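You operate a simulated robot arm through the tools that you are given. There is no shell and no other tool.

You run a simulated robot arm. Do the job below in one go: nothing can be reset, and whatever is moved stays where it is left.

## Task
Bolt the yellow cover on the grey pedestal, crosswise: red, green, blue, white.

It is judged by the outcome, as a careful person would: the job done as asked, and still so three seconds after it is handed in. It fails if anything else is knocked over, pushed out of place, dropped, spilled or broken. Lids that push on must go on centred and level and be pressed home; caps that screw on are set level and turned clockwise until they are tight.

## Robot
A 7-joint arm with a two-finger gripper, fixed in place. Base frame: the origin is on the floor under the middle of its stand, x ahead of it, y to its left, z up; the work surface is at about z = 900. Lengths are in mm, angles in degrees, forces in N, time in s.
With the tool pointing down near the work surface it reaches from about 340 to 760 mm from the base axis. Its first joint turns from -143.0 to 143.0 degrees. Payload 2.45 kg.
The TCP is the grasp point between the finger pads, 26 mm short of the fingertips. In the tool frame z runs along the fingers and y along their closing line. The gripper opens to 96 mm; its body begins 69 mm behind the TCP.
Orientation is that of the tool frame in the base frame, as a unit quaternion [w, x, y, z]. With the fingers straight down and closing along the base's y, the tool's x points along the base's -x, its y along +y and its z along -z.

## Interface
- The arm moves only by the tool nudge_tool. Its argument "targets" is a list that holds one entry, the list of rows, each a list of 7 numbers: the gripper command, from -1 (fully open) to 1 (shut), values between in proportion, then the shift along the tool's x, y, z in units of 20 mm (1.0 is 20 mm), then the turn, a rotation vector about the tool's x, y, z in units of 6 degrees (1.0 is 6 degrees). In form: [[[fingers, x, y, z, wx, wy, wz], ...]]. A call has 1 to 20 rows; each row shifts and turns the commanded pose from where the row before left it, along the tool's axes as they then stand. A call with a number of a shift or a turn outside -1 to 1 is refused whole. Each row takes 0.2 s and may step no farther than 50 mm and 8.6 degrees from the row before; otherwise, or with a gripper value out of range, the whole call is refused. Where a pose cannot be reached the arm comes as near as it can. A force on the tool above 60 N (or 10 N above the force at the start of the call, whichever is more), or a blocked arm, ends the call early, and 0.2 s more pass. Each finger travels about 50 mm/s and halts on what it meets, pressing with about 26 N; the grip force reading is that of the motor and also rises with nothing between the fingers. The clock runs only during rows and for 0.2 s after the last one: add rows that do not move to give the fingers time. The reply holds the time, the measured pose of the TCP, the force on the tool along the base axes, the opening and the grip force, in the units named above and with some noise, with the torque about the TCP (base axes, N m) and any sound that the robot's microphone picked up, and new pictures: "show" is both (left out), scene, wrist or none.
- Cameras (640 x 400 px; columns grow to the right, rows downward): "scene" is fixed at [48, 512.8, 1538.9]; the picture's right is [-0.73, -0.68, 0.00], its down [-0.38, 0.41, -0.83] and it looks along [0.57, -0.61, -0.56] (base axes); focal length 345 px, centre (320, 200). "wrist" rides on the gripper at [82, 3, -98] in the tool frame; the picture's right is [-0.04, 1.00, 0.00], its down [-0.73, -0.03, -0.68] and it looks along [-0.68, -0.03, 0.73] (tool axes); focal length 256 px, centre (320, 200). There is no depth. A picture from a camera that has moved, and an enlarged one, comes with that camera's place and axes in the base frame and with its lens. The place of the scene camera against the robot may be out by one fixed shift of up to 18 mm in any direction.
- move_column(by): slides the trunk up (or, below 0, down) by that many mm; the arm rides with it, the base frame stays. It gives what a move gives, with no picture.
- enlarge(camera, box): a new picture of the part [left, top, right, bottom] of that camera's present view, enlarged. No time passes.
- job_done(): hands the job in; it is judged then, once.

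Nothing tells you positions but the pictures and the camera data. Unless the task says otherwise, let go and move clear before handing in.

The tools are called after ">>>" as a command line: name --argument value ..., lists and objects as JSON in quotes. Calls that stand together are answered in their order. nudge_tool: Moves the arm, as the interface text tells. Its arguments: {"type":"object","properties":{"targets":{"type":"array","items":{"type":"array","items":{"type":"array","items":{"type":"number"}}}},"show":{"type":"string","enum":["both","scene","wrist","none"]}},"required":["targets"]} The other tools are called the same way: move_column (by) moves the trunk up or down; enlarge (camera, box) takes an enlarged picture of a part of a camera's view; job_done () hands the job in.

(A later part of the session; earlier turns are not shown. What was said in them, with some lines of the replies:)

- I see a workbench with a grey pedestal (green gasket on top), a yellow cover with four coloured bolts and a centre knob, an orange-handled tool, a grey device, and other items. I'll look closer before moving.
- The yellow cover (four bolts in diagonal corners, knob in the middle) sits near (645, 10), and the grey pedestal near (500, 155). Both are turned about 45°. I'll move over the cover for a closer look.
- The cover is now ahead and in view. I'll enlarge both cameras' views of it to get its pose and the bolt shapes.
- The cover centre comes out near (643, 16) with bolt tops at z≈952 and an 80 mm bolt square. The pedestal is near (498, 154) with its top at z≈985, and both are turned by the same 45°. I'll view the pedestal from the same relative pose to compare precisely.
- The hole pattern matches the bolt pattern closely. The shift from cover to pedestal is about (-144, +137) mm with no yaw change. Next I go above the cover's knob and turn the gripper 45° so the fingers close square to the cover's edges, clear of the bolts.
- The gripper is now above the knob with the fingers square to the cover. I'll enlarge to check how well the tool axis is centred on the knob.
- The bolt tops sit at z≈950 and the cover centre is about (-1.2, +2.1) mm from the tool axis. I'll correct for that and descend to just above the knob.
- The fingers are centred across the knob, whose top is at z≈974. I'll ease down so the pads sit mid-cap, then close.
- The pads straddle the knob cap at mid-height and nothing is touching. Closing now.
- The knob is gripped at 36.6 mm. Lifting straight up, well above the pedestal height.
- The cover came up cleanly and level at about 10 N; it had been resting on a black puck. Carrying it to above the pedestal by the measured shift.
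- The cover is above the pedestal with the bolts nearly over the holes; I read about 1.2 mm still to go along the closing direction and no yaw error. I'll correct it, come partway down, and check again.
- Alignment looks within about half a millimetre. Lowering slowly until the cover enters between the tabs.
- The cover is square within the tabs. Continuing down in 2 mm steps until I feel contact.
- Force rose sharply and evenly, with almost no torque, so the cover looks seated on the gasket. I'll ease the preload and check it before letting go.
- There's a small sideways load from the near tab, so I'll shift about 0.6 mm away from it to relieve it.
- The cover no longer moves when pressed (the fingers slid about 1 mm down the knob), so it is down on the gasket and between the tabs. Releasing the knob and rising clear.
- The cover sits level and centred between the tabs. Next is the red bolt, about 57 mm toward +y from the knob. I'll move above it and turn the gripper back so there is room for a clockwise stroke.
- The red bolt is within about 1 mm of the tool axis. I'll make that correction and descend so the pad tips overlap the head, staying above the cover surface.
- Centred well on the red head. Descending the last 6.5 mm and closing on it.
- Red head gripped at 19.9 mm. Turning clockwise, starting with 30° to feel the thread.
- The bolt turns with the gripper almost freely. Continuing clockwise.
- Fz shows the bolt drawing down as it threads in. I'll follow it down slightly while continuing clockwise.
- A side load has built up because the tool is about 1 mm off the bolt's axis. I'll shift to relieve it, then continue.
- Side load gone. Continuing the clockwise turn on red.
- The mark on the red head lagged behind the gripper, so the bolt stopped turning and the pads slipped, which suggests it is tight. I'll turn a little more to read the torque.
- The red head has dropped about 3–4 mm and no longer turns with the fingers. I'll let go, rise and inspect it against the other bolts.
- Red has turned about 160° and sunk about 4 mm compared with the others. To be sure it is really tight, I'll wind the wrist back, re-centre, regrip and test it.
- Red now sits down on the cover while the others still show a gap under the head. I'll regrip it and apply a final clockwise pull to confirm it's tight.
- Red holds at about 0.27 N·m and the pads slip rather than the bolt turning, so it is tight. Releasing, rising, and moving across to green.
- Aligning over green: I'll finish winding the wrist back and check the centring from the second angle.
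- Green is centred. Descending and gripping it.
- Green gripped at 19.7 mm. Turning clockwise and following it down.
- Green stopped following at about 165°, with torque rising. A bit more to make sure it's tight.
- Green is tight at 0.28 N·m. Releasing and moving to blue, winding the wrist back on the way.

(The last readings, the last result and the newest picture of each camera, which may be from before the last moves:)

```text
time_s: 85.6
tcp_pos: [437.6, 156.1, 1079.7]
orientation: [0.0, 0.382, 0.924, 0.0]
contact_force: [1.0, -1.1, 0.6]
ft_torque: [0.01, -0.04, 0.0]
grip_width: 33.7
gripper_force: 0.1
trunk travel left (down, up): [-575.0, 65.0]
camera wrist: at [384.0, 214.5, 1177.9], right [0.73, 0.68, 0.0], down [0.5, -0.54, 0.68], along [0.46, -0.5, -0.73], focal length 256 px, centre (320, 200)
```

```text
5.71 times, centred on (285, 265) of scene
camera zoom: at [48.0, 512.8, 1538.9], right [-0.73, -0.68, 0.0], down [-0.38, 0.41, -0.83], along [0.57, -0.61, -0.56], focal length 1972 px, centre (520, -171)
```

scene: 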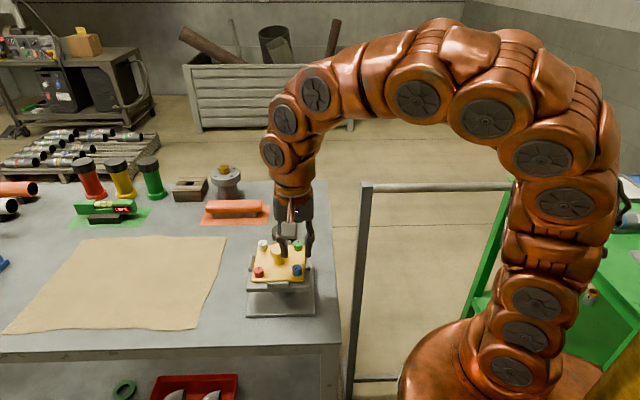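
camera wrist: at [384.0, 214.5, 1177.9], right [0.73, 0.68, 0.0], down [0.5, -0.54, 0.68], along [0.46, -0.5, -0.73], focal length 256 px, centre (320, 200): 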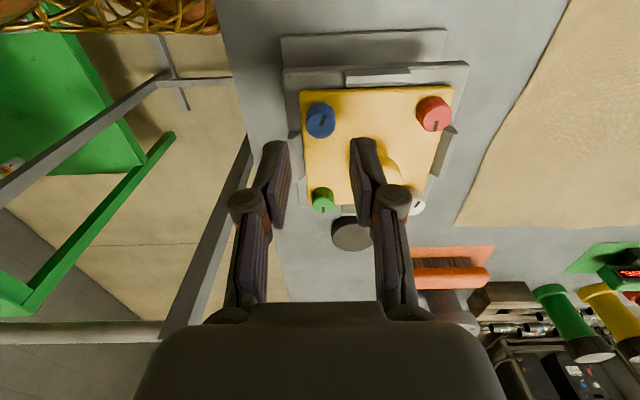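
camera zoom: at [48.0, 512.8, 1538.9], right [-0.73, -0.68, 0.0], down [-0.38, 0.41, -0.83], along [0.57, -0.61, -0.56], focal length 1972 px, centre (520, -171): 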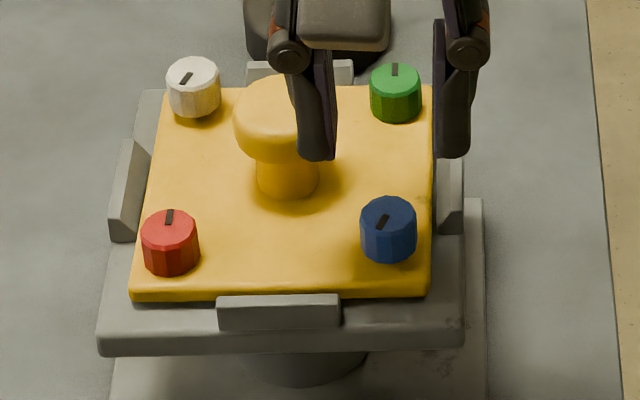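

Green and red marks now point the same way, which fits both being home. Blue is centred under the tool, so I'll finish winding back.

>>> nudge_tool --targets '[[[0.2, 0.01, 0.02, 0, 0, 0, -1], [0.2, 0, 0, 0, 0, 0, -1], [0.2, 0, 0, 0, 0, 0, -1], [0.2, 0, 0, 0, 0, 0, -1], [0.2, 0, 0, 0, 0, 0, -1], [0.2, 0, 0, 0, 0, 0, -1], [0.2, 0, 0, 0, 0, 0, -1], [0.2, 0, 0, 0, 0, 0, -1], [0.2, 0, 0, 0, 0, 0, -1], [0.2, 0, 0, 0, 0, 0, -1], [0.2, 0, 0, 0, 0, 0, -1], [0.2, 0, 0, 0, 0, 0, -1], [0.2, 0, 0, 0, 0, 0, -1], [0.2, 0, 0, 0, 0, 0, -1], [0.2, 0, 0, 0, 0, 0, -1], [0.2, 0, 0, 0, 0, 0, -1], [0.2, 0, 0, 0, 0, 0, -1], [0.2, 0, 0, 0, 0, 0, -1], [0.2, 0, 0, 0, 0, 0, -1], [0.2, 0, 0, 0, 0, 0, 0]]]' --show "wrist"

>>> enlarge --camera "wrist" --box '[220, 20, 420, 170]'

```text
time_s: 89.8
tcp_pos: [437.8, 156.0, 1080.1]
orientation: [0.0, -0.567, 0.824, 0.0]
contact_force: [-0.1, -0.8, -0.1]
ft_torque: [-0.01, 0.03, 0.0]
grip_width: 38.6
gripper_force: 0.0
trunk travel left (down, up): [-575.0, 65.0]
camera wrist: at [407.2, 79.8, 1178.0], right [-0.92, 0.39, 0.0], down [0.29, 0.67, 0.68], along [0.27, 0.62, -0.73], focal length 256 px, centre (320, 200)
```

wrist: 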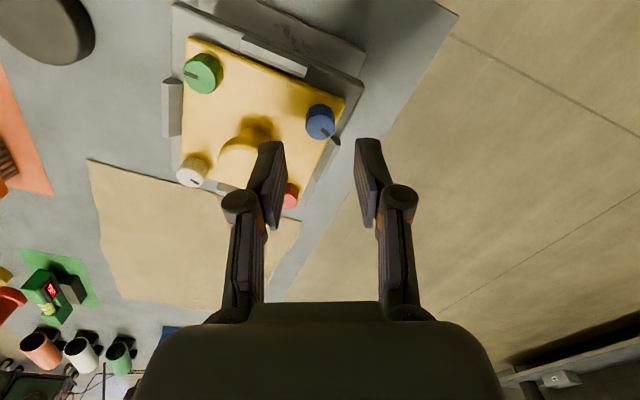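

```text
2.67 times, centred on (320, 95) of wrist
camera zoom: at [407.2, 79.8, 1178.0], right [-0.92, 0.39, 0.0], down [0.29, 0.67, 0.68], along [0.27, 0.62, -0.73], focal length 683 px, centre (320, 480)
```

zoom: 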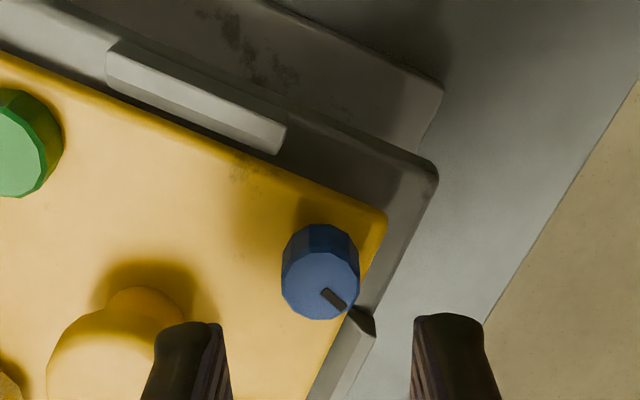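

>>> nudge_tool --targets '[[[0.3, -0.027, 0.005, 0, 0, 0, 0], [0.3, 0, 0, 0.5, 0, 0, 0], [0.3, 0, 0, 0.6, 0, 0, 0], [0.3, 0, 0, 0.6, 0, 0, 0], [0.3, 0, 0, 0.4, 0, 0, 0], [0.3, 0, 0, 0, 0, 0, 0]]]' --show "both"

>>> enlarge --camera "wrist" --box '[220, 80, 420, 230]'

>>> enlarge --camera "scene" --box '[255, 230, 325, 300]'

```text
time_s: 91.2
tcp_pos: [438.2, 157.2, 1036.4]
orientation: [-0.001, -0.567, 0.824, 0.0]
contact_force: [0.1, 0.2, 0.6]
ft_torque: [0.0, 0.03, 0.02]
grip_width: 33.7
gripper_force: 0.1
trunk travel left (down, up): [-575.0, 65.0]
camera wrist: at [407.5, 80.8, 1135.6], right [-0.92, 0.4, 0.0], down [0.29, 0.67, 0.68], along [0.27, 0.62, -0.73], focal length 256 px, centre (320, 200)
```

scene: 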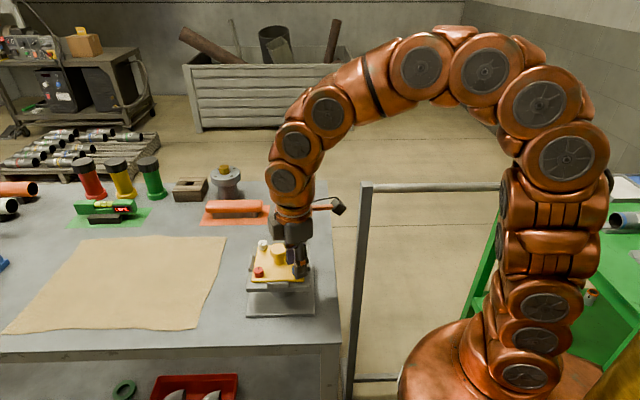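
wrist: 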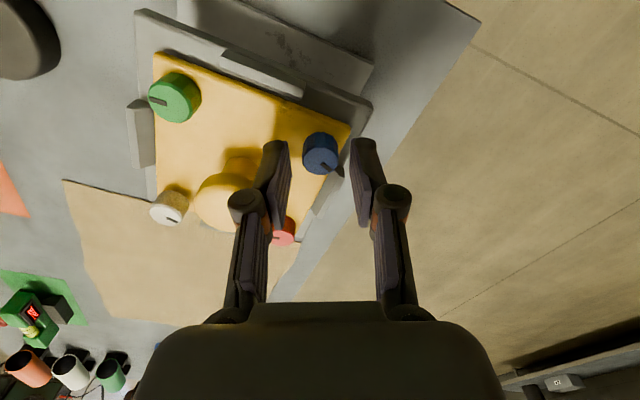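

```text
2.67 times, centred on (320, 155) of wrist
camera zoom: at [407.5, 80.8, 1135.6], right [-0.92, 0.4, 0.0], down [0.29, 0.67, 0.68], along [0.27, 0.62, -0.73], focal length 683 px, centre (320, 320)
```

zoom: 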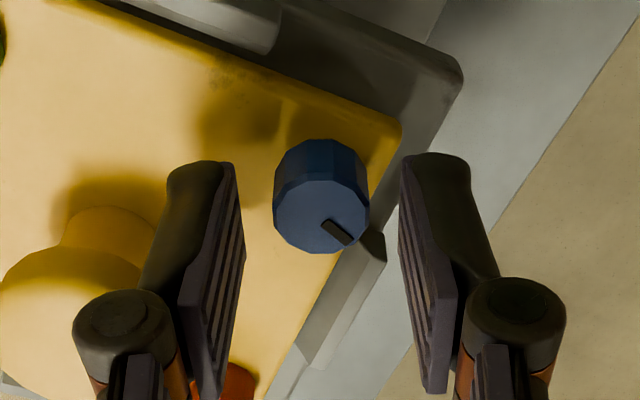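

```text
5.71 times, centred on (290, 265) of scene
camera zoom: at [48.0, 512.8, 1538.9], right [-0.73, -0.68, 0.0], down [-0.38, 0.41, -0.83], along [0.57, -0.61, -0.56], focal length 1972 px, centre (491, -171)
```

zoom: 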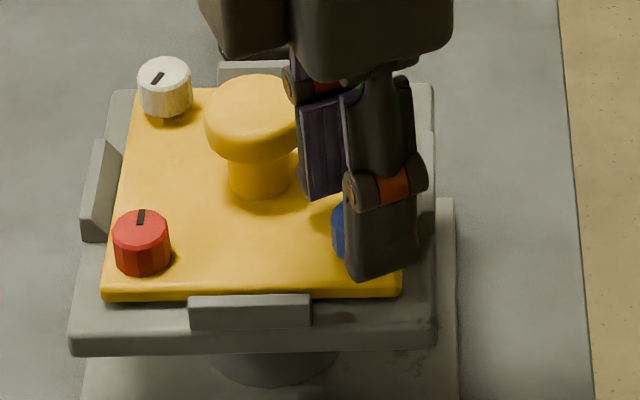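

>>> nudge_tool --targets '[[[0.3, 0, 0, 0.3, 0, 0, 0], [0.3, 0, 0, 0.25, 0, 0, 0], [0.3, 0, 0, 0, 0, 0, 0], [0.5, 0, 0, 0, 0, 0, 0], [1, 0, 0, 0, 0, 0, 0], [1, 0, 0, 0, 0, 0, 0], [1, 0, 0, 0, 0, 0, 0]]]' --show "wrist"

>>> enlarge --camera "wrist" --box '[220, 80, 420, 230]'

```text
time_s: 92.8
tcp_pos: [437.7, 157.7, 1025.7]
orientation: [-0.001, -0.566, 0.825, 0.001]
contact_force: [-2.6, 0.0, -0.8]
ft_torque: [0.25, -0.03, 0.04]
grip_width: 19.9
gripper_force: 25.8
trunk travel left (down, up): [-575.0, 65.0]
camera wrist: at [407.3, 80.7, 1125.1], right [-0.92, 0.4, 0.0], down [0.29, 0.67, 0.68], along [0.27, 0.62, -0.73], focal length 256 px, centre (320, 200)
```

wrist: 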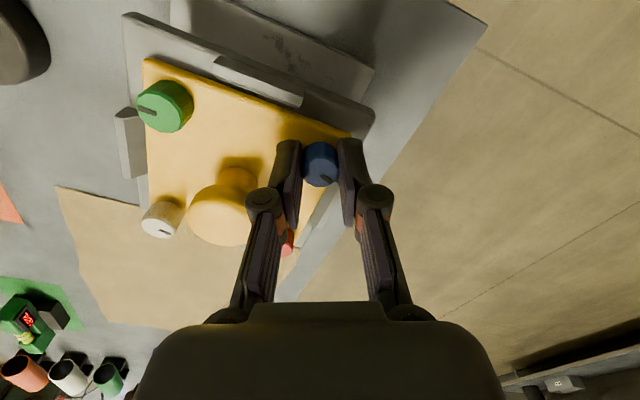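

```text
2.67 times, centred on (320, 155) of wrist
camera zoom: at [407.3, 80.7, 1125.1], right [-0.92, 0.4, 0.0], down [0.29, 0.67, 0.68], along [0.27, 0.62, -0.73], focal length 683 px, centre (320, 320)
```

zoom: 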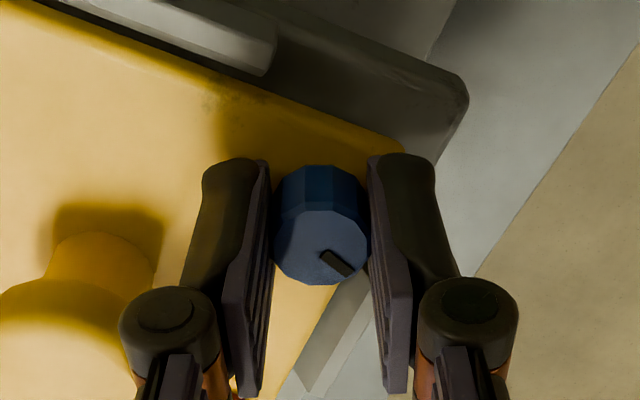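

Blue gripped at 19.9 mm. Turning clockwise and following it down.

>>> nudge_tool --targets '[[[1, 0, 0, 0.006, 0, 0, 1], [1, 0, 0, 0.006, 0, 0, 1], [1, 0, 0, 0.006, 0, 0, 1], [1, 0, 0, 0.006, 0, 0, 1], [1, 0, 0, 0.006, 0, 0, 1], [1, 0, 0, 0.006, 0, 0, 1], [1, 0, 0, 0.006, 0, 0, 1], [1, 0, 0, 0.006, 0, 0, 1], [1, 0, 0, 0.006, 0, 0, 1], [1, 0, 0, 0.006, 0, 0, 1], [1, 0, 0, 0, 0, 0, 0]]]' --show "wrist"

>>> enlarge --camera "wrist" --box '[220, 80, 420, 230]'

```text
time_s: 95.2
tcp_pos: [438.4, 157.2, 1025.8]
orientation: [-0.001, -0.077, 0.997, 0.0]
contact_force: [2.9, -3.1, 1.5]
ft_torque: [-0.13, 0.12, 0.01]
grip_width: 19.7
gripper_force: 25.9
trunk travel left (down, up): [-575.0, 65.0]
camera wrist: at [358.9, 146.0, 1123.9], right [-0.11, 0.99, 0.0], down [0.73, 0.08, 0.68], along [0.67, 0.08, -0.73], focal length 256 px, centre (320, 200)
```

wrist: 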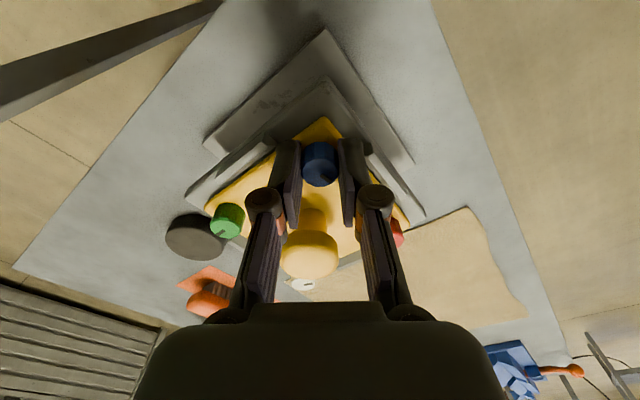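

```text
2.67 times, centred on (320, 155) of wrist
camera zoom: at [358.9, 146.0, 1123.9], right [-0.11, 0.99, 0.0], down [0.73, 0.08, 0.68], along [0.67, 0.08, -0.73], focal length 683 px, centre (320, 320)
```

zoom: 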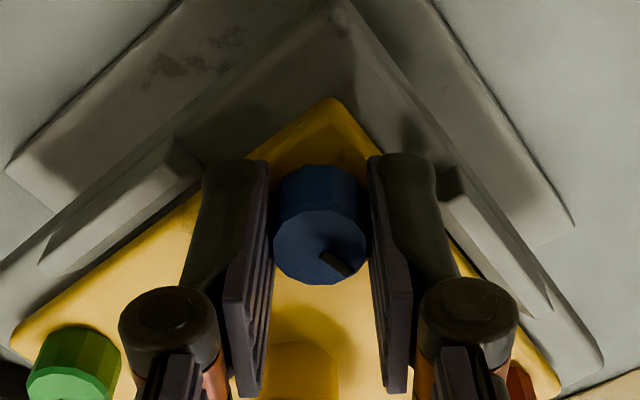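

>>> nudge_tool --targets '[[[1, 0, 0, 0.008, 0, 0, 1], [1, 0, 0, 0.008, 0, 0, 1], [1, 0, 0, 0.008, 0, 0, 1], [1, 0, 0, 0.008, 0, 0, 1], [1, 0, 0, 0.008, 0, 0, 1], [1, 0, 0, 0.008, 0, 0, 1], [1, 0, 0, 0.008, 0, 0, 1], [1, 0, 0, 0.008, 0, 0, 1], [1, 0, 0, 0.003, 0, 0, 1], [1, 0, 0, 0.003, 0, 0, 1], [1, 0, 0, 0, 0, 0, 0]]]' --show "wrist"

>>> enlarge --camera "wrist" --box '[220, 80, 420, 230]'

```text
time_s: 97.6
tcp_pos: [437.0, 157.1, 1023.2]
orientation: [0.001, 0.432, 0.902, 0.0]
contact_force: [-0.5, -3.2, 0.6]
ft_torque: [-0.2, -0.11, 0.01]
grip_width: 19.6
gripper_force: 25.8
trunk travel left (down, up): [-575.0, 65.0]
camera wrist: at [391.0, 220.8, 1121.8], right [0.8, 0.6, 0.0], down [0.44, -0.59, 0.68], along [0.4, -0.55, -0.73], focal length 256 px, centre (320, 200)
```

wrist: 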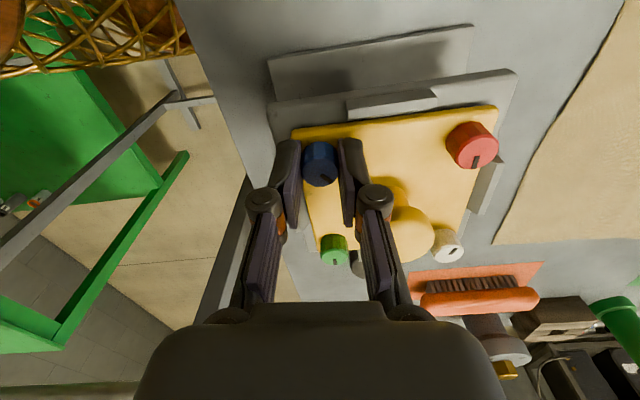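

```text
2.67 times, centred on (320, 155) of wrist
camera zoom: at [391.0, 220.8, 1121.8], right [0.8, 0.6, 0.0], down [0.44, -0.59, 0.68], along [0.4, -0.55, -0.73], focal length 683 px, centre (320, 320)
```

zoom: 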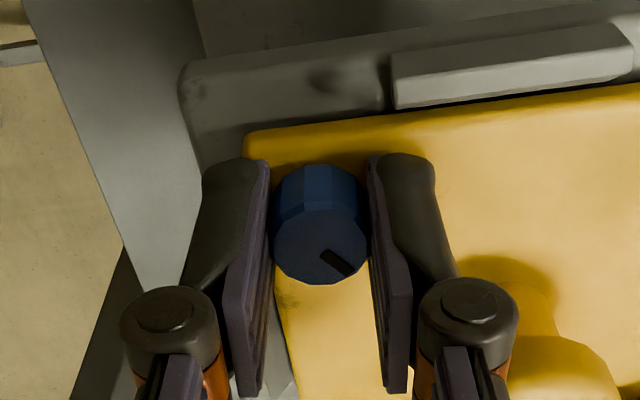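

>>> nudge_tool --targets '[[[1, 0, 0, 0.003, 0, 0, 1], [1, 0, 0, 0.003, 0, 0, 1], [1, 0, 0, 0.003, 0, 0, 1], [1, 0, 0, 0.003, 0, 0, 1], [1, 0, 0, 0.003, 0, 0, 1], [1, 0, 0, 0.003, 0, 0, 1], [1, 0, 0, 0, 0, 0, 1]]]' --show "none"

>>> enlarge --camera "wrist" --box '[220, 80, 420, 230]'

>>> nudge_tool --targets '[[[1, 0, 0, 0, 0, 0, 1], [1, 0, 0, 0, 0, 0, 1], [1, 0, 0, 0, 0, 0, 1]]]' --show "none"

>>> enlarge --camera "wrist" --box '[220, 80, 420, 230]'

```text
time_s: 99.2
tcp_pos: [438.1, 157.7, 1023.1]
orientation: [0.0, 0.727, 0.687, 0.0]
contact_force: [-7.7, -3.1, -1.1]
ft_torque: [-0.23, 0.2, 0.22]
grip_width: 19.5
gripper_force: 26.3
trunk travel left (down, up): [-575.0, 65.0]
```

```text
2.67 times, centred on (320, 155) of wrist
camera zoom: at [447.3, 236.8, 1121.4], right [1.0, -0.1, 0.0], down [-0.07, -0.73, 0.68], along [-0.06, -0.68, -0.73], focal length 683 px, centre (320, 320)
```

zoom: 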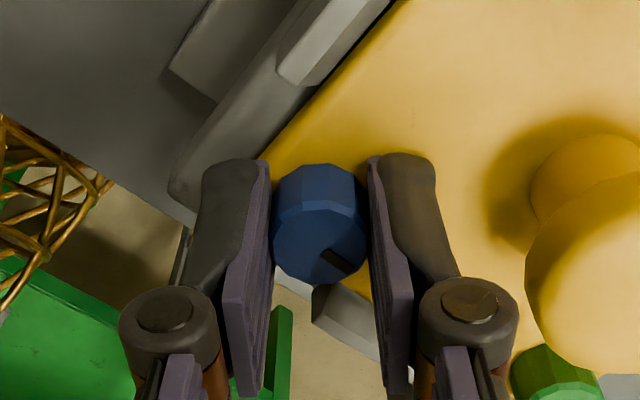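

```text
time_s: 100.0
tcp_pos: [437.8, 157.4, 1023.1]
orientation: [0.0, 0.825, 0.565, 0.001]
contact_force: [-3.5, 2.1, 0.1]
ft_torque: [0.13, -0.03, 0.11]
grip_width: 20.2
gripper_force: 25.9
trunk travel left (down, up): [-575.0, 65.0]
```

```text
2.67 times, centred on (320, 155) of wrist
camera zoom: at [472.0, 230.9, 1122.2], right [0.92, -0.4, 0.0], down [-0.29, -0.67, 0.68], along [-0.27, -0.62, -0.74], focal length 683 px, centre (320, 320)
```

zoom: 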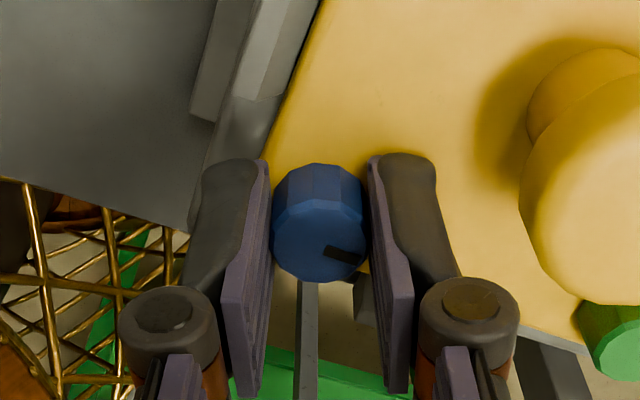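

>>> nudge_tool --targets '[[[1, 0, 0, 0, 0, 0, 1], [1, 0, 0, 0, 0, 0, 1]]]' --show "none"

>>> enlarge --camera "wrist" --box '[220, 80, 420, 230]'

```text
time_s: 100.6
tcp_pos: [438.3, 157.2, 1023.3]
orientation: [0.0, 0.879, 0.477, 0.0]
contact_force: [-5.4, 1.5, 0.5]
ft_torque: [0.03, 0.08, 0.25]
grip_width: 19.8
gripper_force: 25.6
trunk travel left (down, up): [-575.0, 65.0]
```

```text
2.67 times, centred on (320, 155) of wrist
camera zoom: at [486.5, 222.1, 1121.8], right [0.82, -0.58, 0.0], down [-0.43, -0.6, 0.68], along [-0.39, -0.55, -0.73], focal length 683 px, centre (320, 320)
```

zoom: 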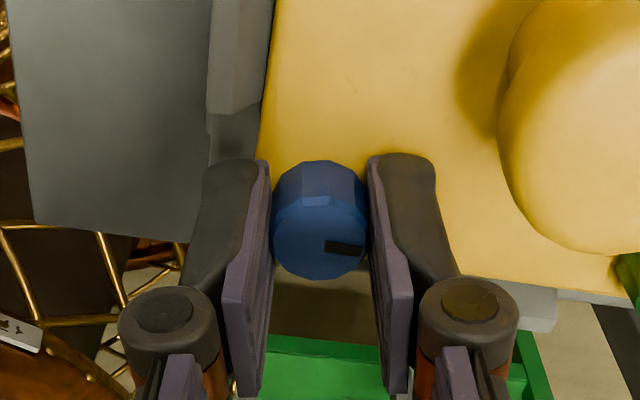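

Blue is tight at 0.25 N·m. Releasing and moving over the knob to white.

>>> nudge_tool --targets '[[[0.5, 0, 0, 0, 0, 0, 0], [0.3, 0, 0, 0, 0, 0, 0], [0.3, 0, 0, -0.5, 0, 0, 0], [0.3, 0, 0, -0.7, 0, 0, 0], [0.3, 0, 0, -0.8, 0, 0, 0], [0.3, 0, 0, -0.8, 0, 0, 0], [0.3, 0.43, 0.682, 0, 0, 0, 0], [0.3, 0.43, 0.682, 0, 0, 0, 0], [0.3, 0.43, 0.682, 0, 0, 0, 0], [0.3, 0.43, 0.682, 0, 0, 0, 0], [0.3, 0.43, 0.682, 0, 0, 0, 0], [0.3, 0.43, 0.682, 0, 0, 0, 0], [0.3, 0.43, 0.682, 0, 0, 0, 0], [0.3, 0, 0, 0, 0, 0, -1], [0.3, 0, 0, 0, 0, 0, -1], [0.3, 0, 0, 0, 0, 0, -1], [0.3, 0, 0, 0, 0, 0, -1], [0.3, 0, 0, 0, 0, 0, -1], [0.3, 0, 0, 0, 0, 0, -1], [0.3, 0, 0, 0, 0, 0, 0]]]' --show "both"

>>> enlarge --camera "wrist" --box '[220, 20, 420, 170]'

>>> enlarge --camera "scene" --box '[245, 230, 325, 300]'

```text
time_s: 104.8
tcp_pos: [550.5, 156.4, 1078.7]
orientation: [0.0, 0.688, 0.726, 0.0]
contact_force: [-0.3, -0.1, 0.6]
ft_torque: [-0.01, -0.01, 0.01]
grip_width: 33.6
gripper_force: 0.0
trunk travel left (down, up): [-575.0, 65.0]
camera wrist: at [551.1, 235.7, 1177.6], right [1.0, 0.01, 0.0], down [0.01, -0.73, 0.68], along [0.01, -0.68, -0.73], focal length 256 px, centre (320, 200)
```

scene: 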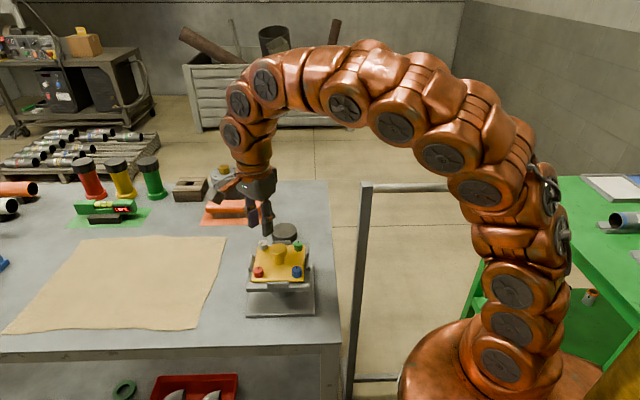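
wrist: 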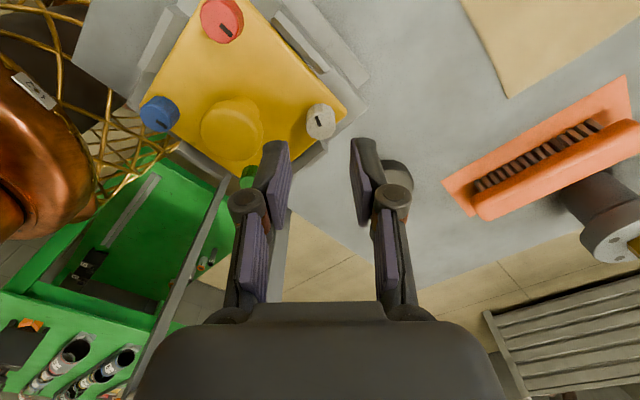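

```text
2.67 times, centred on (320, 95) of wrist
camera zoom: at [551.1, 235.7, 1177.6], right [1.0, 0.01, 0.0], down [0.01, -0.73, 0.68], along [0.01, -0.68, -0.73], focal length 683 px, centre (320, 480)
```

zoom: 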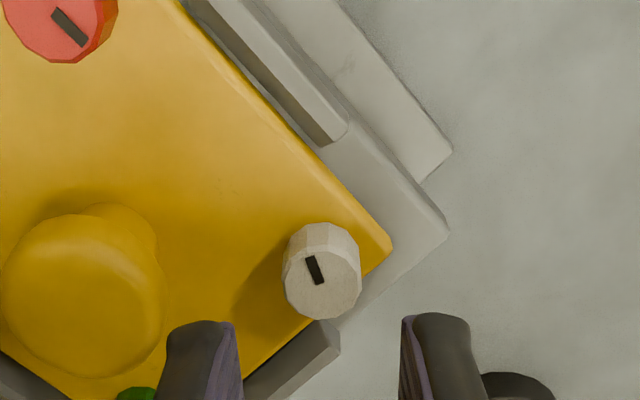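

```text
5.71 times, centred on (285, 265) of scene
camera zoom: at [48.0, 512.8, 1538.9], right [-0.73, -0.68, 0.0], down [-0.38, 0.41, -0.83], along [0.57, -0.61, -0.56], focal length 1972 px, centre (520, -171)
```

zoom: 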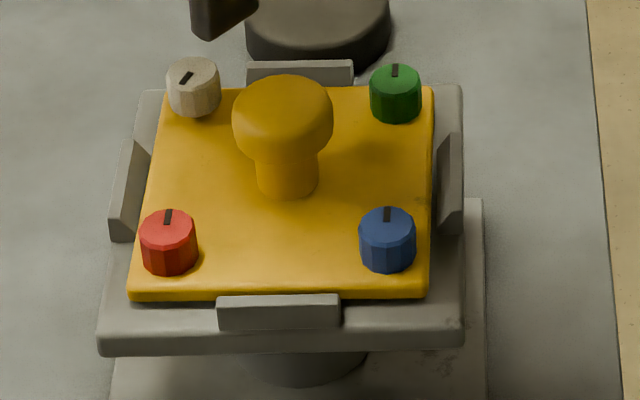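

Blue's mark now matches red and green, so three bolts are home. White is centred under the tool; I'll wind the wrist back for its stroke.

>>> nudge_tool --targets '[[[0.2, 0, 0, 0, 0, 0, -1], [0.2, 0, 0, 0, 0, 0, -1], [0.2, 0, 0, 0, 0, 0, -1], [0.2, 0, 0, 0, 0, 0, -1], [0.2, 0, 0, 0, 0, 0, -1], [0.2, 0, 0, 0, 0, 0, -1], [0.2, 0, 0, 0, 0, 0, -1], [0.2, 0, 0, 0, 0, 0, -1], [0.2, 0, 0, 0, 0, 0, -1], [0.2, 0, 0, 0, 0, 0, -1], [0.2, 0, 0, 0, 0, 0, -1], [0.2, 0, 0, 0, 0, 0, -1], [0.2, 0, 0, 0, 0, 0, -1], [0.2, 0, 0, 0, 0, 0, -1], [0.2, 0, 0, 0, 0, 0, -1], [0.2, 0, 0, 0, 0, 0, -1], [0.2, 0, 0, 0, 0, 0, -1], [0.2, 0, 0, 0, 0, 0, -1], [0.2, 0, 0, 0, 0, 0, -1], [0.2, 0, 0, 0, 0, 0, -1]]]' --show "none"

>>> nudge_tool --targets '[[[0.2, 0, 0, 0, 0, 0, -1], [0.2, 0, 0, 0, 0, 0, -1], [0.2, 0, 0, 0, 0, 0, -1], [0.2, 0, 0, 0, 0, 0, -1], [0.2, 0, 0, 0, 0, 0, -1], [0.2, 0, 0, 0, 0, 0, -1], [0.2, 0, 0, 0, 0, 0, 0], [0.2, 0, 0, 0, 0, 0, 0]]]' --show "both"

>>> enlarge --camera "wrist" --box '[220, 20, 420, 170]'

```text
time_s: 109.0
tcp_pos: [550.3, 156.5, 1079.4]
orientation: [0.0, -0.285, 0.959, 0.001]
contact_force: [-0.6, -1.0, 0.2]
ft_torque: [0.03, 0.02, -0.02]
grip_width: 38.4
gripper_force: 0.0
trunk travel left (down, up): [-575.0, 65.0]
```

```text
time_s: 110.8
tcp_pos: [550.4, 155.1, 1079.1]
orientation: [0.001, -0.567, 0.824, -0.001]
contact_force: [1.0, -0.3, 0.5]
ft_torque: [-0.01, -0.01, -0.01]
grip_width: 38.5
gripper_force: 0.1
trunk travel left (down, up): [-575.0, 65.0]
camera wrist: at [520.2, 78.6, 1177.6], right [-0.92, 0.4, 0.0], down [0.29, 0.67, 0.68], along [0.27, 0.62, -0.73], focal length 256 px, centre (320, 200)
```

scene: 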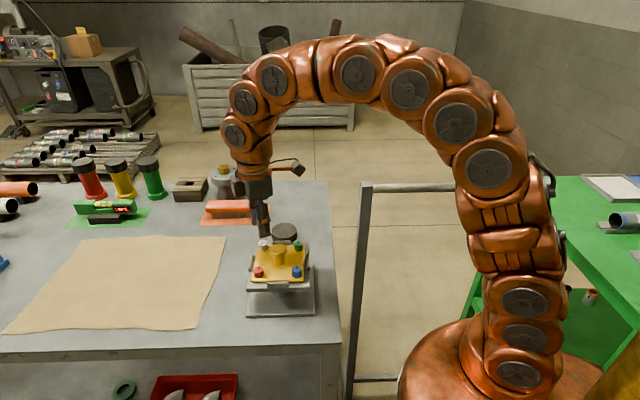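
wrist: 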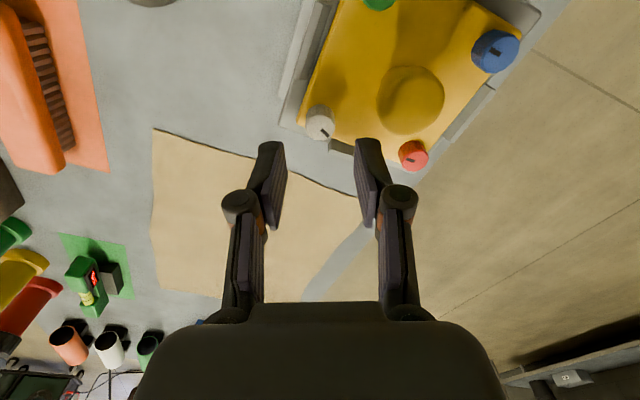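

```text
2.67 times, centred on (320, 95) of wrist
camera zoom: at [520.2, 78.6, 1177.6], right [-0.92, 0.4, 0.0], down [0.29, 0.67, 0.68], along [0.27, 0.62, -0.73], focal length 683 px, centre (320, 480)
```

zoom: 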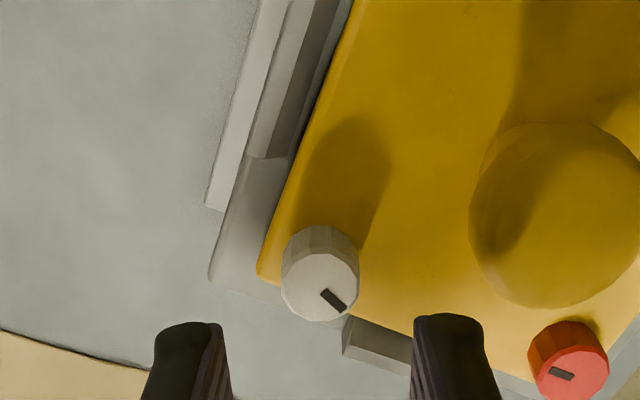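

>>> nudge_tool --targets '[[[0.3, -0.027, -0.016, 0, 0, 0, 0], [0.3, 0, 0, 0.5, 0, 0, 0], [0.3, 0, 0, 0.6, 0, 0, 0], [0.3, 0, 0, 0.6, 0, 0, 0], [0.3, 0, 0, 0.4, 0, 0, 0], [0.3, 0, 0, 0.3, 0, 0, 0], [0.3, 0, 0, 0.25, 0, 0, 0], [0.3, 0, 0, 0, 0, 0, 0]]]' --show "both"

>>> enlarge --camera "wrist" --box '[220, 80, 420, 230]'

>>> enlarge --camera "scene" --box '[245, 230, 325, 300]'

```text
time_s: 112.6
tcp_pos: [551.5, 155.0, 1025.6]
orientation: [0.001, -0.566, 0.824, -0.001]
contact_force: [0.1, -0.2, -0.2]
ft_torque: [0.01, -0.01, -0.01]
grip_width: 33.5
gripper_force: 0.1
trunk travel left (down, up): [-575.0, 65.0]
camera wrist: at [520.6, 79.3, 1124.7], right [-0.92, 0.4, 0.0], down [0.29, 0.67, 0.68], along [0.27, 0.62, -0.73], focal length 256 px, centre (320, 200)
```

scene: 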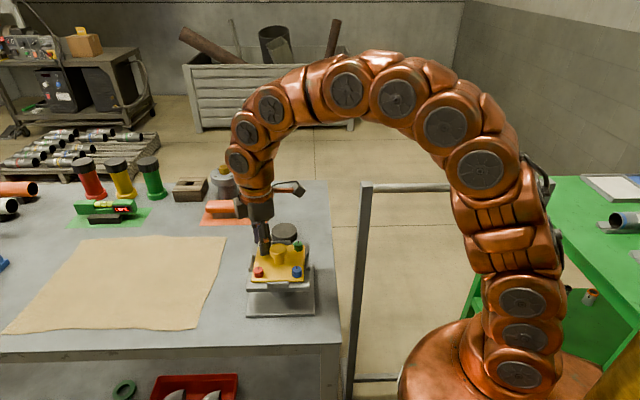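
wrist: 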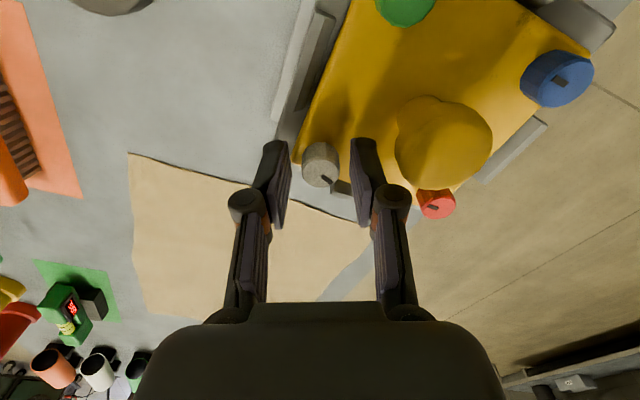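

```text
2.67 times, centred on (320, 155) of wrist
camera zoom: at [520.6, 79.3, 1124.7], right [-0.92, 0.4, 0.0], down [0.29, 0.67, 0.68], along [0.27, 0.62, -0.73], focal length 683 px, centre (320, 320)
```

zoom: 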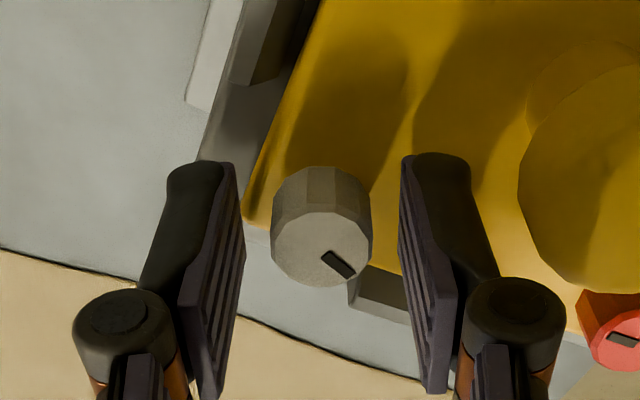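

```text
5.71 times, centred on (285, 265) of scene
camera zoom: at [48.0, 512.8, 1538.9], right [-0.73, -0.68, 0.0], down [-0.38, 0.41, -0.83], along [0.57, -0.61, -0.56], focal length 1972 px, centre (520, -171)
```

zoom: 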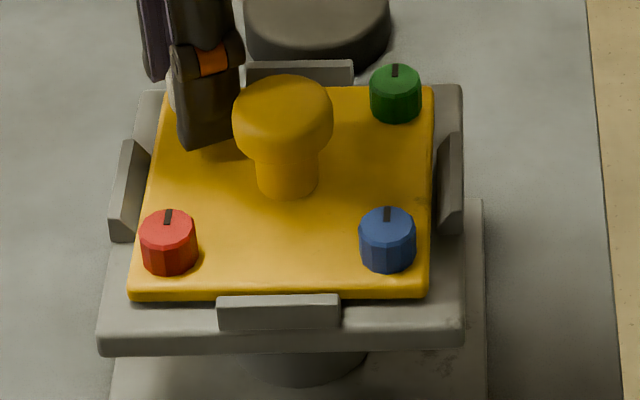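

White is centred between the pads with clearance to the knob. Closing and turning clockwise, following it down.

>>> nudge_tool --targets '[[[0.5, 0, 0, 0, 0, 0, 0], [1, 0, 0, 0, 0, 0, 0], [1, 0, 0, 0, 0, 0, 0], [1, 0, 0, 0, 0, 0, 0], [1, 0, 0, 0.006, 0, 0, 1], [1, 0, 0, 0.006, 0, 0, 1], [1, 0, 0, 0.006, 0, 0, 1], [1, 0, 0, 0.006, 0, 0, 1], [1, 0, 0, 0.006, 0, 0, 1], [1, 0, 0, 0.006, 0, 0, 1], [1, 0, 0, 0, 0, 0, 0]]]' --show "wrist"

>>> enlarge --camera "wrist" --box '[220, 80, 420, 230]'

```text
time_s: 115.0
tcp_pos: [551.4, 155.5, 1025.3]
orientation: [0.0, -0.283, 0.959, 0.0]
contact_force: [-0.6, -0.2, 0.1]
ft_torque: [-0.06, 0.13, 0.02]
grip_width: 20.0
gripper_force: 25.8
trunk travel left (down, up): [-575.0, 65.0]
camera wrist: at [482.6, 112.7, 1123.9], right [-0.51, 0.86, 0.0], down [0.63, 0.37, 0.68], along [0.58, 0.35, -0.73], focal length 256 px, centre (320, 200)
```

wrist: 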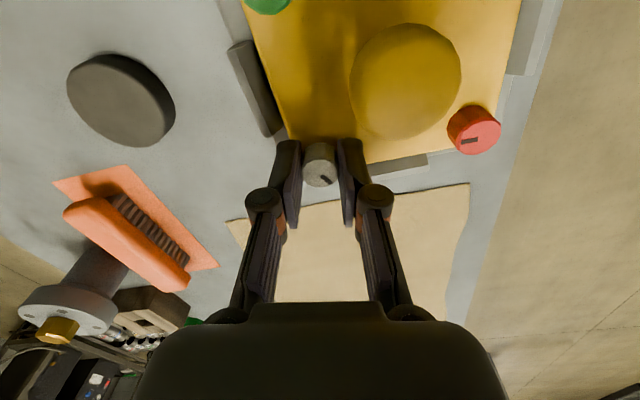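

```text
2.67 times, centred on (320, 155) of wrist
camera zoom: at [482.6, 112.7, 1123.9], right [-0.51, 0.86, 0.0], down [0.63, 0.37, 0.68], along [0.58, 0.35, -0.73], focal length 683 px, centre (320, 320)
```

zoom: 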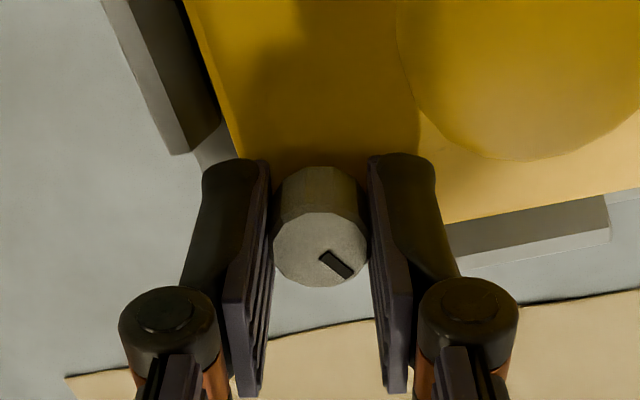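

>>> nudge_tool --targets '[[[1, 0, 0, 0.008, 0, 0, 1], [1, 0, 0, 0.008, 0, 0, 1], [1, 0, 0, 0.008, 0, 0, 1], [1, 0, 0, 0.008, 0, 0, 1], [1, 0, 0, 0.008, 0, 0, 1], [1, 0, 0, 0.008, 0, 0, 1], [1, 0, 0, 0.008, 0, 0, 1], [1, 0, 0, 0.008, 0, 0, 1], [1, 0, 0, 0.008, 0, 0, 1], [1, 0, 0, 0.008, 0, 0, 1], [1, 0, 0, 0.005, 0, 0, 1], [1, 0, 0, 0.005, 0, 0, 1], [1, 0, 0, 0.003, 0, 0, 1], [1, 0, 0, 0.003, 0, 0, 1], [1, 0, 0, 0, 0, 0, 0]]]' --show "wrist"

>>> enlarge --camera "wrist" --box '[220, 80, 420, 230]'

```text
time_s: 118.2
tcp_pos: [551.4, 154.9, 1022.7]
orientation: [0.0, 0.432, 0.902, 0.0]
contact_force: [-3.1, -3.9, 0.4]
ft_torque: [-0.19, -0.04, 0.0]
grip_width: 19.7
gripper_force: 25.6
trunk travel left (down, up): [-575.0, 65.0]
camera wrist: at [504.3, 219.5, 1121.4], right [0.8, 0.6, 0.0], down [0.44, -0.59, 0.68], along [0.4, -0.55, -0.73], focal length 256 px, centre (320, 200)
```

wrist: 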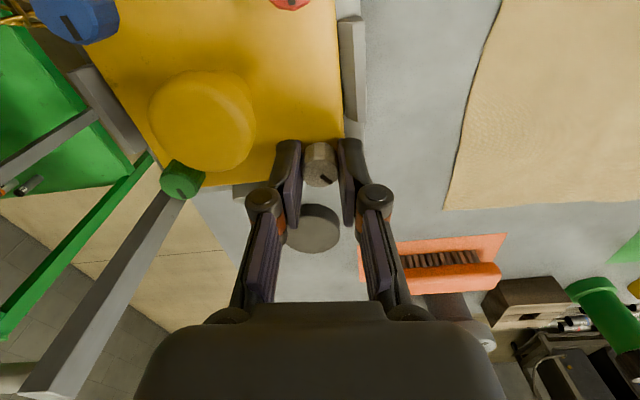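

```text
2.67 times, centred on (320, 155) of wrist
camera zoom: at [504.3, 219.5, 1121.4], right [0.8, 0.6, 0.0], down [0.44, -0.59, 0.68], along [0.4, -0.55, -0.73], focal length 683 px, centre (320, 320)
```

zoom: 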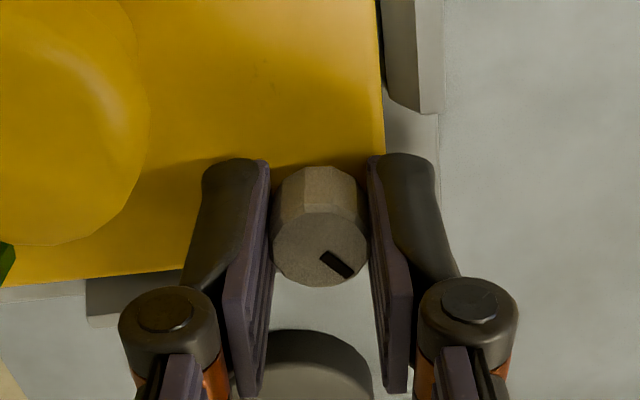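

>>> nudge_tool --targets '[[[1, 0, -0.012, 0.003, 0, 0, 1], [1, 0, 0, 0.003, 0, 0, 1], [1, 0, 0, 0.003, 0, 0, 1], [1, 0, 0, 0.003, 0, 0, 1], [1, 0, 0, 0, 0, 0, 1], [1, 0, 0, 0, 0, 0, 1], [1, 0, 0, 0, 0, 0, 1]]]' --show "none"

>>> enlarge --camera "wrist" --box '[220, 80, 420, 230]'

>>> nudge_tool --targets '[[[1, 0, 0, 0, 0, 0, 1], [1, 0, 0, 0, 0, 0, 1], [1, 0, 0, 0, 0, 0, 1]]]' --show "none"

>>> enlarge --camera "wrist" --box '[220, 80, 420, 230]'

```text
time_s: 119.8
tcp_pos: [550.3, 156.3, 1021.7]
orientation: [0.0, 0.726, 0.687, 0.001]
contact_force: [-1.8, -2.1, 0.3]
ft_torque: [-0.04, -0.03, 0.2]
grip_width: 19.4
gripper_force: 25.3
trunk travel left (down, up): [-575.0, 65.0]
```

```text
2.67 times, centred on (320, 155) of wrist
camera zoom: at [560.4, 235.5, 1121.1], right [1.0, -0.09, 0.0], down [-0.07, -0.73, 0.68], along [-0.06, -0.68, -0.73], focal length 683 px, centre (320, 320)
```

zoom: 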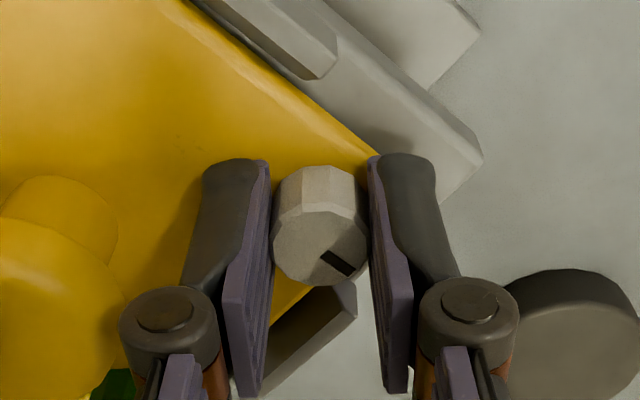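

```text
time_s: 120.6
tcp_pos: [549.8, 156.6, 1022.5]
orientation: [0.0, 0.825, 0.565, 0.001]
contact_force: [2.4, 2.2, -0.7]
ft_torque: [0.1, -0.1, 0.14]
grip_width: 20.0
gripper_force: 25.4
trunk travel left (down, up): [-575.0, 65.0]
```

```text
2.67 times, centred on (320, 155) of wrist
camera zoom: at [585.2, 229.3, 1121.5], right [0.92, -0.4, 0.0], down [-0.29, -0.67, 0.68], along [-0.27, -0.62, -0.73], focal length 683 px, centre (320, 320)
```

zoom: 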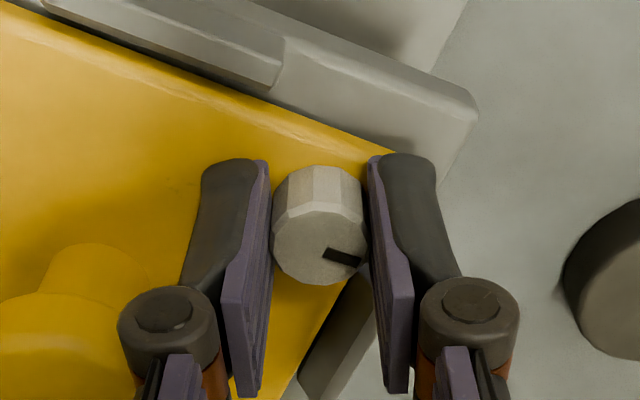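

>>> nudge_tool --targets '[[[1, 0, 0, 0, 0, 0, 1], [1, 0, 0, 0, 0, 0, 1]]]' --show "none"

>>> enlarge --camera "wrist" --box '[220, 80, 420, 230]'

```text
time_s: 121.2
tcp_pos: [552.8, 156.3, 1021.5]
orientation: [0.0, 0.88, 0.476, 0.0]
contact_force: [2.6, -0.3, 1.3]
ft_torque: [-0.13, 0.0, 0.24]
grip_width: 19.6
gripper_force: 26.0
trunk travel left (down, up): [-575.0, 65.0]
```

```text
2.67 times, centred on (320, 155) of wrist
camera zoom: at [599.9, 220.7, 1121.1], right [0.82, -0.58, 0.0], down [-0.43, -0.6, 0.68], along [-0.39, -0.55, -0.73], focal length 683 px, centre (320, 320)
```

zoom: 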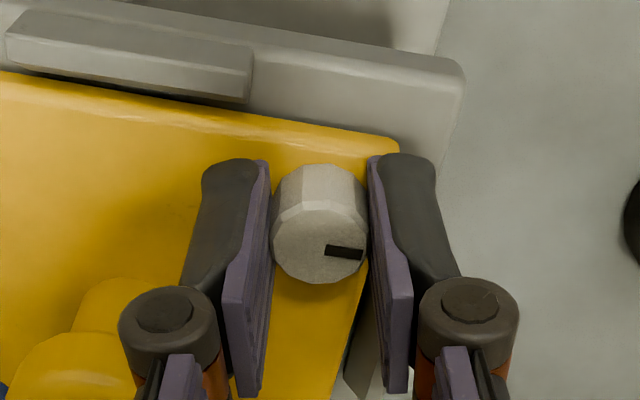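

White also slips in the pads at 0.24 N·m, so it's tight. Releasing, rising, and inspecting all four.

>>> nudge_tool --targets '[[[0.5, 0, 0, 0, 0, 0, 0], [0.3, 0, 0, 0, 0, 0, 0], [0.3, 0, 0, 0, 0, 0, 0], [0.3, 0, 0, -0.5, 0, 0, 0], [0.3, 0, 0, -0.7, 0, 0, 0], [0.3, 0, 0, -0.8, 0, 0, 0], [0.3, 0, 0, -1, 0, 0, 0], [0.3, 0, 0, -1, 0, 0, 0], [0.3, 0, 0, -1, 0, 0, 0], [0.3, 0, 0, -1, 0, 0, 0], [0.3, 0, 0, 0, 0, 0, 0]]]' --show "both"

>>> enlarge --camera "scene" --box '[245, 230, 325, 300]'

>>> enlarge --camera "wrist" --box '[150, 0, 350, 140]'

```text
time_s: 123.6
tcp_pos: [551.6, 155.3, 1141.7]
orientation: [-0.001, 0.879, 0.476, 0.0]
contact_force: [-0.4, -0.6, 0.1]
ft_torque: [0.01, 0.0, -0.02]
grip_width: 33.7
gripper_force: 0.1
trunk travel left (down, up): [-575.0, 65.0]
camera wrist: at [600.2, 220.7, 1240.9], right [0.82, -0.58, 0.0], down [-0.42, -0.6, 0.68], along [-0.39, -0.55, -0.73], focal length 256 px, centre (320, 200)
```

scene: 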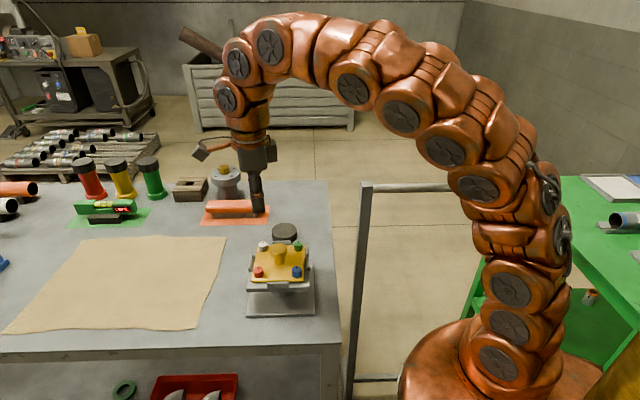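
wrist: 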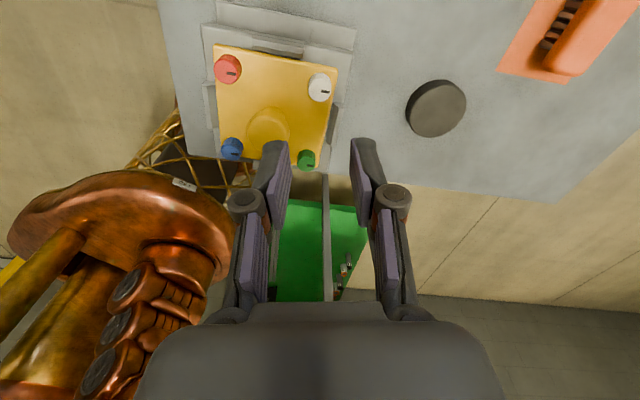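

```text
5.71 times, centred on (285, 265) of scene
camera zoom: at [48.0, 512.8, 1538.9], right [-0.73, -0.68, 0.0], down [-0.38, 0.41, -0.83], along [0.57, -0.61, -0.56], focal length 1972 px, centre (520, -171)
```

zoom: 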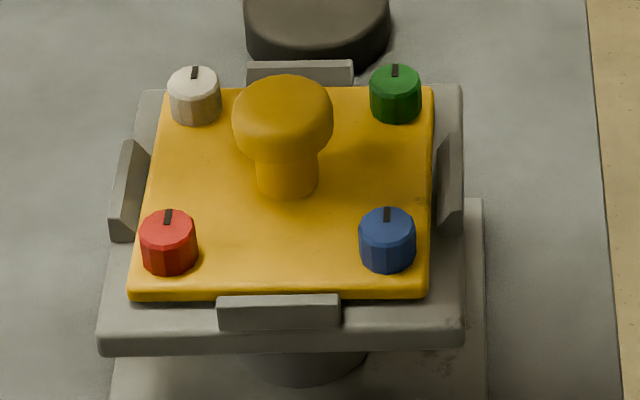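

```text
2.86 times, centred on (250, 70) of wrist
camera zoom: at [600.2, 220.7, 1240.9], right [0.82, -0.58, 0.0], down [-0.42, -0.6, 0.68], along [-0.39, -0.55, -0.73], focal length 731 px, centre (520, 571)
```

zoom: 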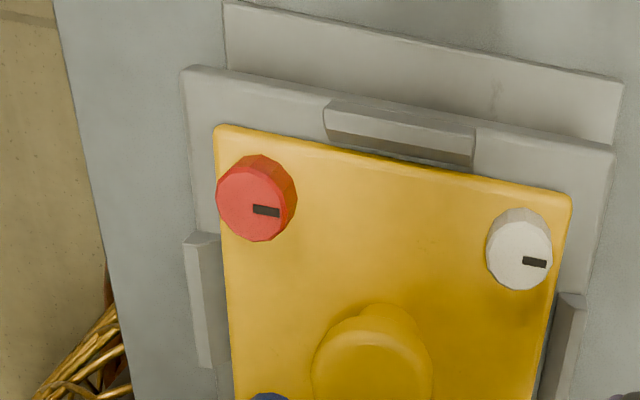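

All four heads are down on the cover with their marks at the same angle, and the cover sits level between the tabs. Nothing else has been disturbed. I'll lift well clear and take a last look before handing in.

>>> nudge_tool --targets '[[[0, 0, 0, -1, 0, 0, 0], [0, 0, 0, -1, 0, 0, 0], [0, 0, 0, -1, 0, 0, 0], [0, 0, 0, 0, 0, 0, 0], [0, 0, 0, 0, 0, 0, 0]]]' --show "both"

>>> enlarge --camera "scene" --box '[235, 215, 335, 325]'

```text
time_s: 124.8
tcp_pos: [550.9, 156.9, 1203.1]
orientation: [0.0, 0.879, 0.478, 0.0]
contact_force: [0.3, 0.4, -0.5]
ft_torque: [0.01, -0.01, -0.03]
grip_width: 48.0
gripper_force: 0.1
trunk travel left (down, up): [-575.0, 65.0]
camera wrist: at [600.0, 221.3, 1301.5], right [0.82, -0.58, 0.0], down [-0.42, -0.6, 0.68], along [-0.39, -0.55, -0.73], focal length 256 px, centre (320, 200)
```

scene: 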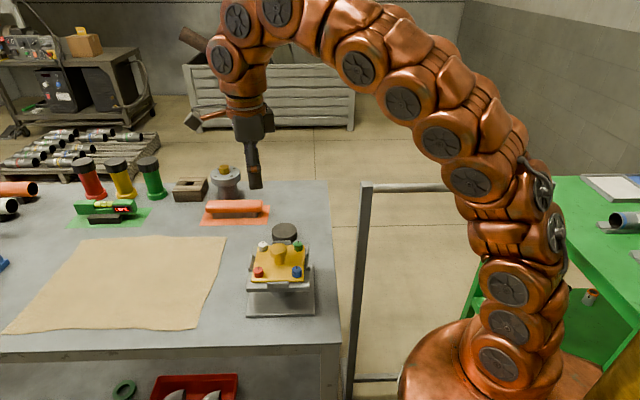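
wrist: 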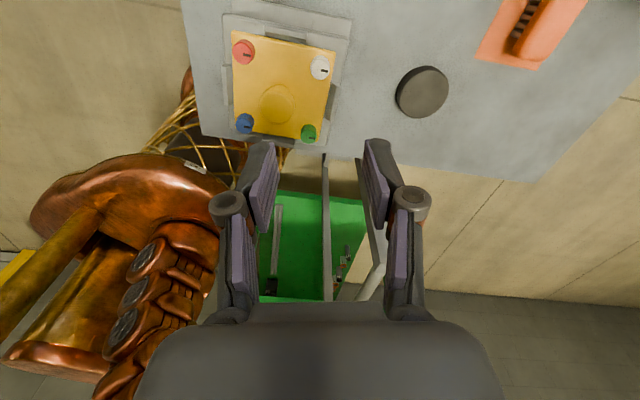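

```text
3.64 times, centred on (285, 270) of scene
camera zoom: at [48.0, 512.8, 1538.9], right [-0.73, -0.68, 0.0], down [-0.38, 0.41, -0.83], along [0.57, -0.61, -0.56], focal length 1255 px, centre (447, -54)
```

zoom: 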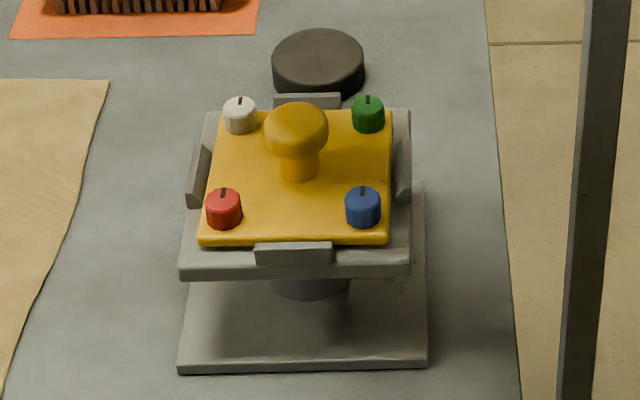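

The yellow cover is bolted on the pedestal, level and between its tabs, with the bolts tightened in the order red, green, blue, white. The arm is clear and everything else is where it was, so I'm handing in.

>>> job_done

```text
The job is handed in.
```

The yellow cover is on the grey pedestal, sitting level between its four tabs, and the job is handed in.

- **Order:** I tightened the bolts crosswise as asked: red, green, blue, white.
- **Tightness:** Each bolt turned clockwise about 160° until it stopped and the gripper pads slipped on the head. The peak torque readings were 0.24–0.28 N·m. All four heads now sit down on the cover with their marks pointing the same way.
- **Limit on torque:** That slip point is the most this gripper can apply, so I couldn't tighten them further.
- **Surroundings:** In the last pictures nothing else on the bench had moved. The black puck the cover was resting on is still in place.

While I was tightening blue, the cover shifted about 1 mm within the tabs. I left it, since it was still level and between them.
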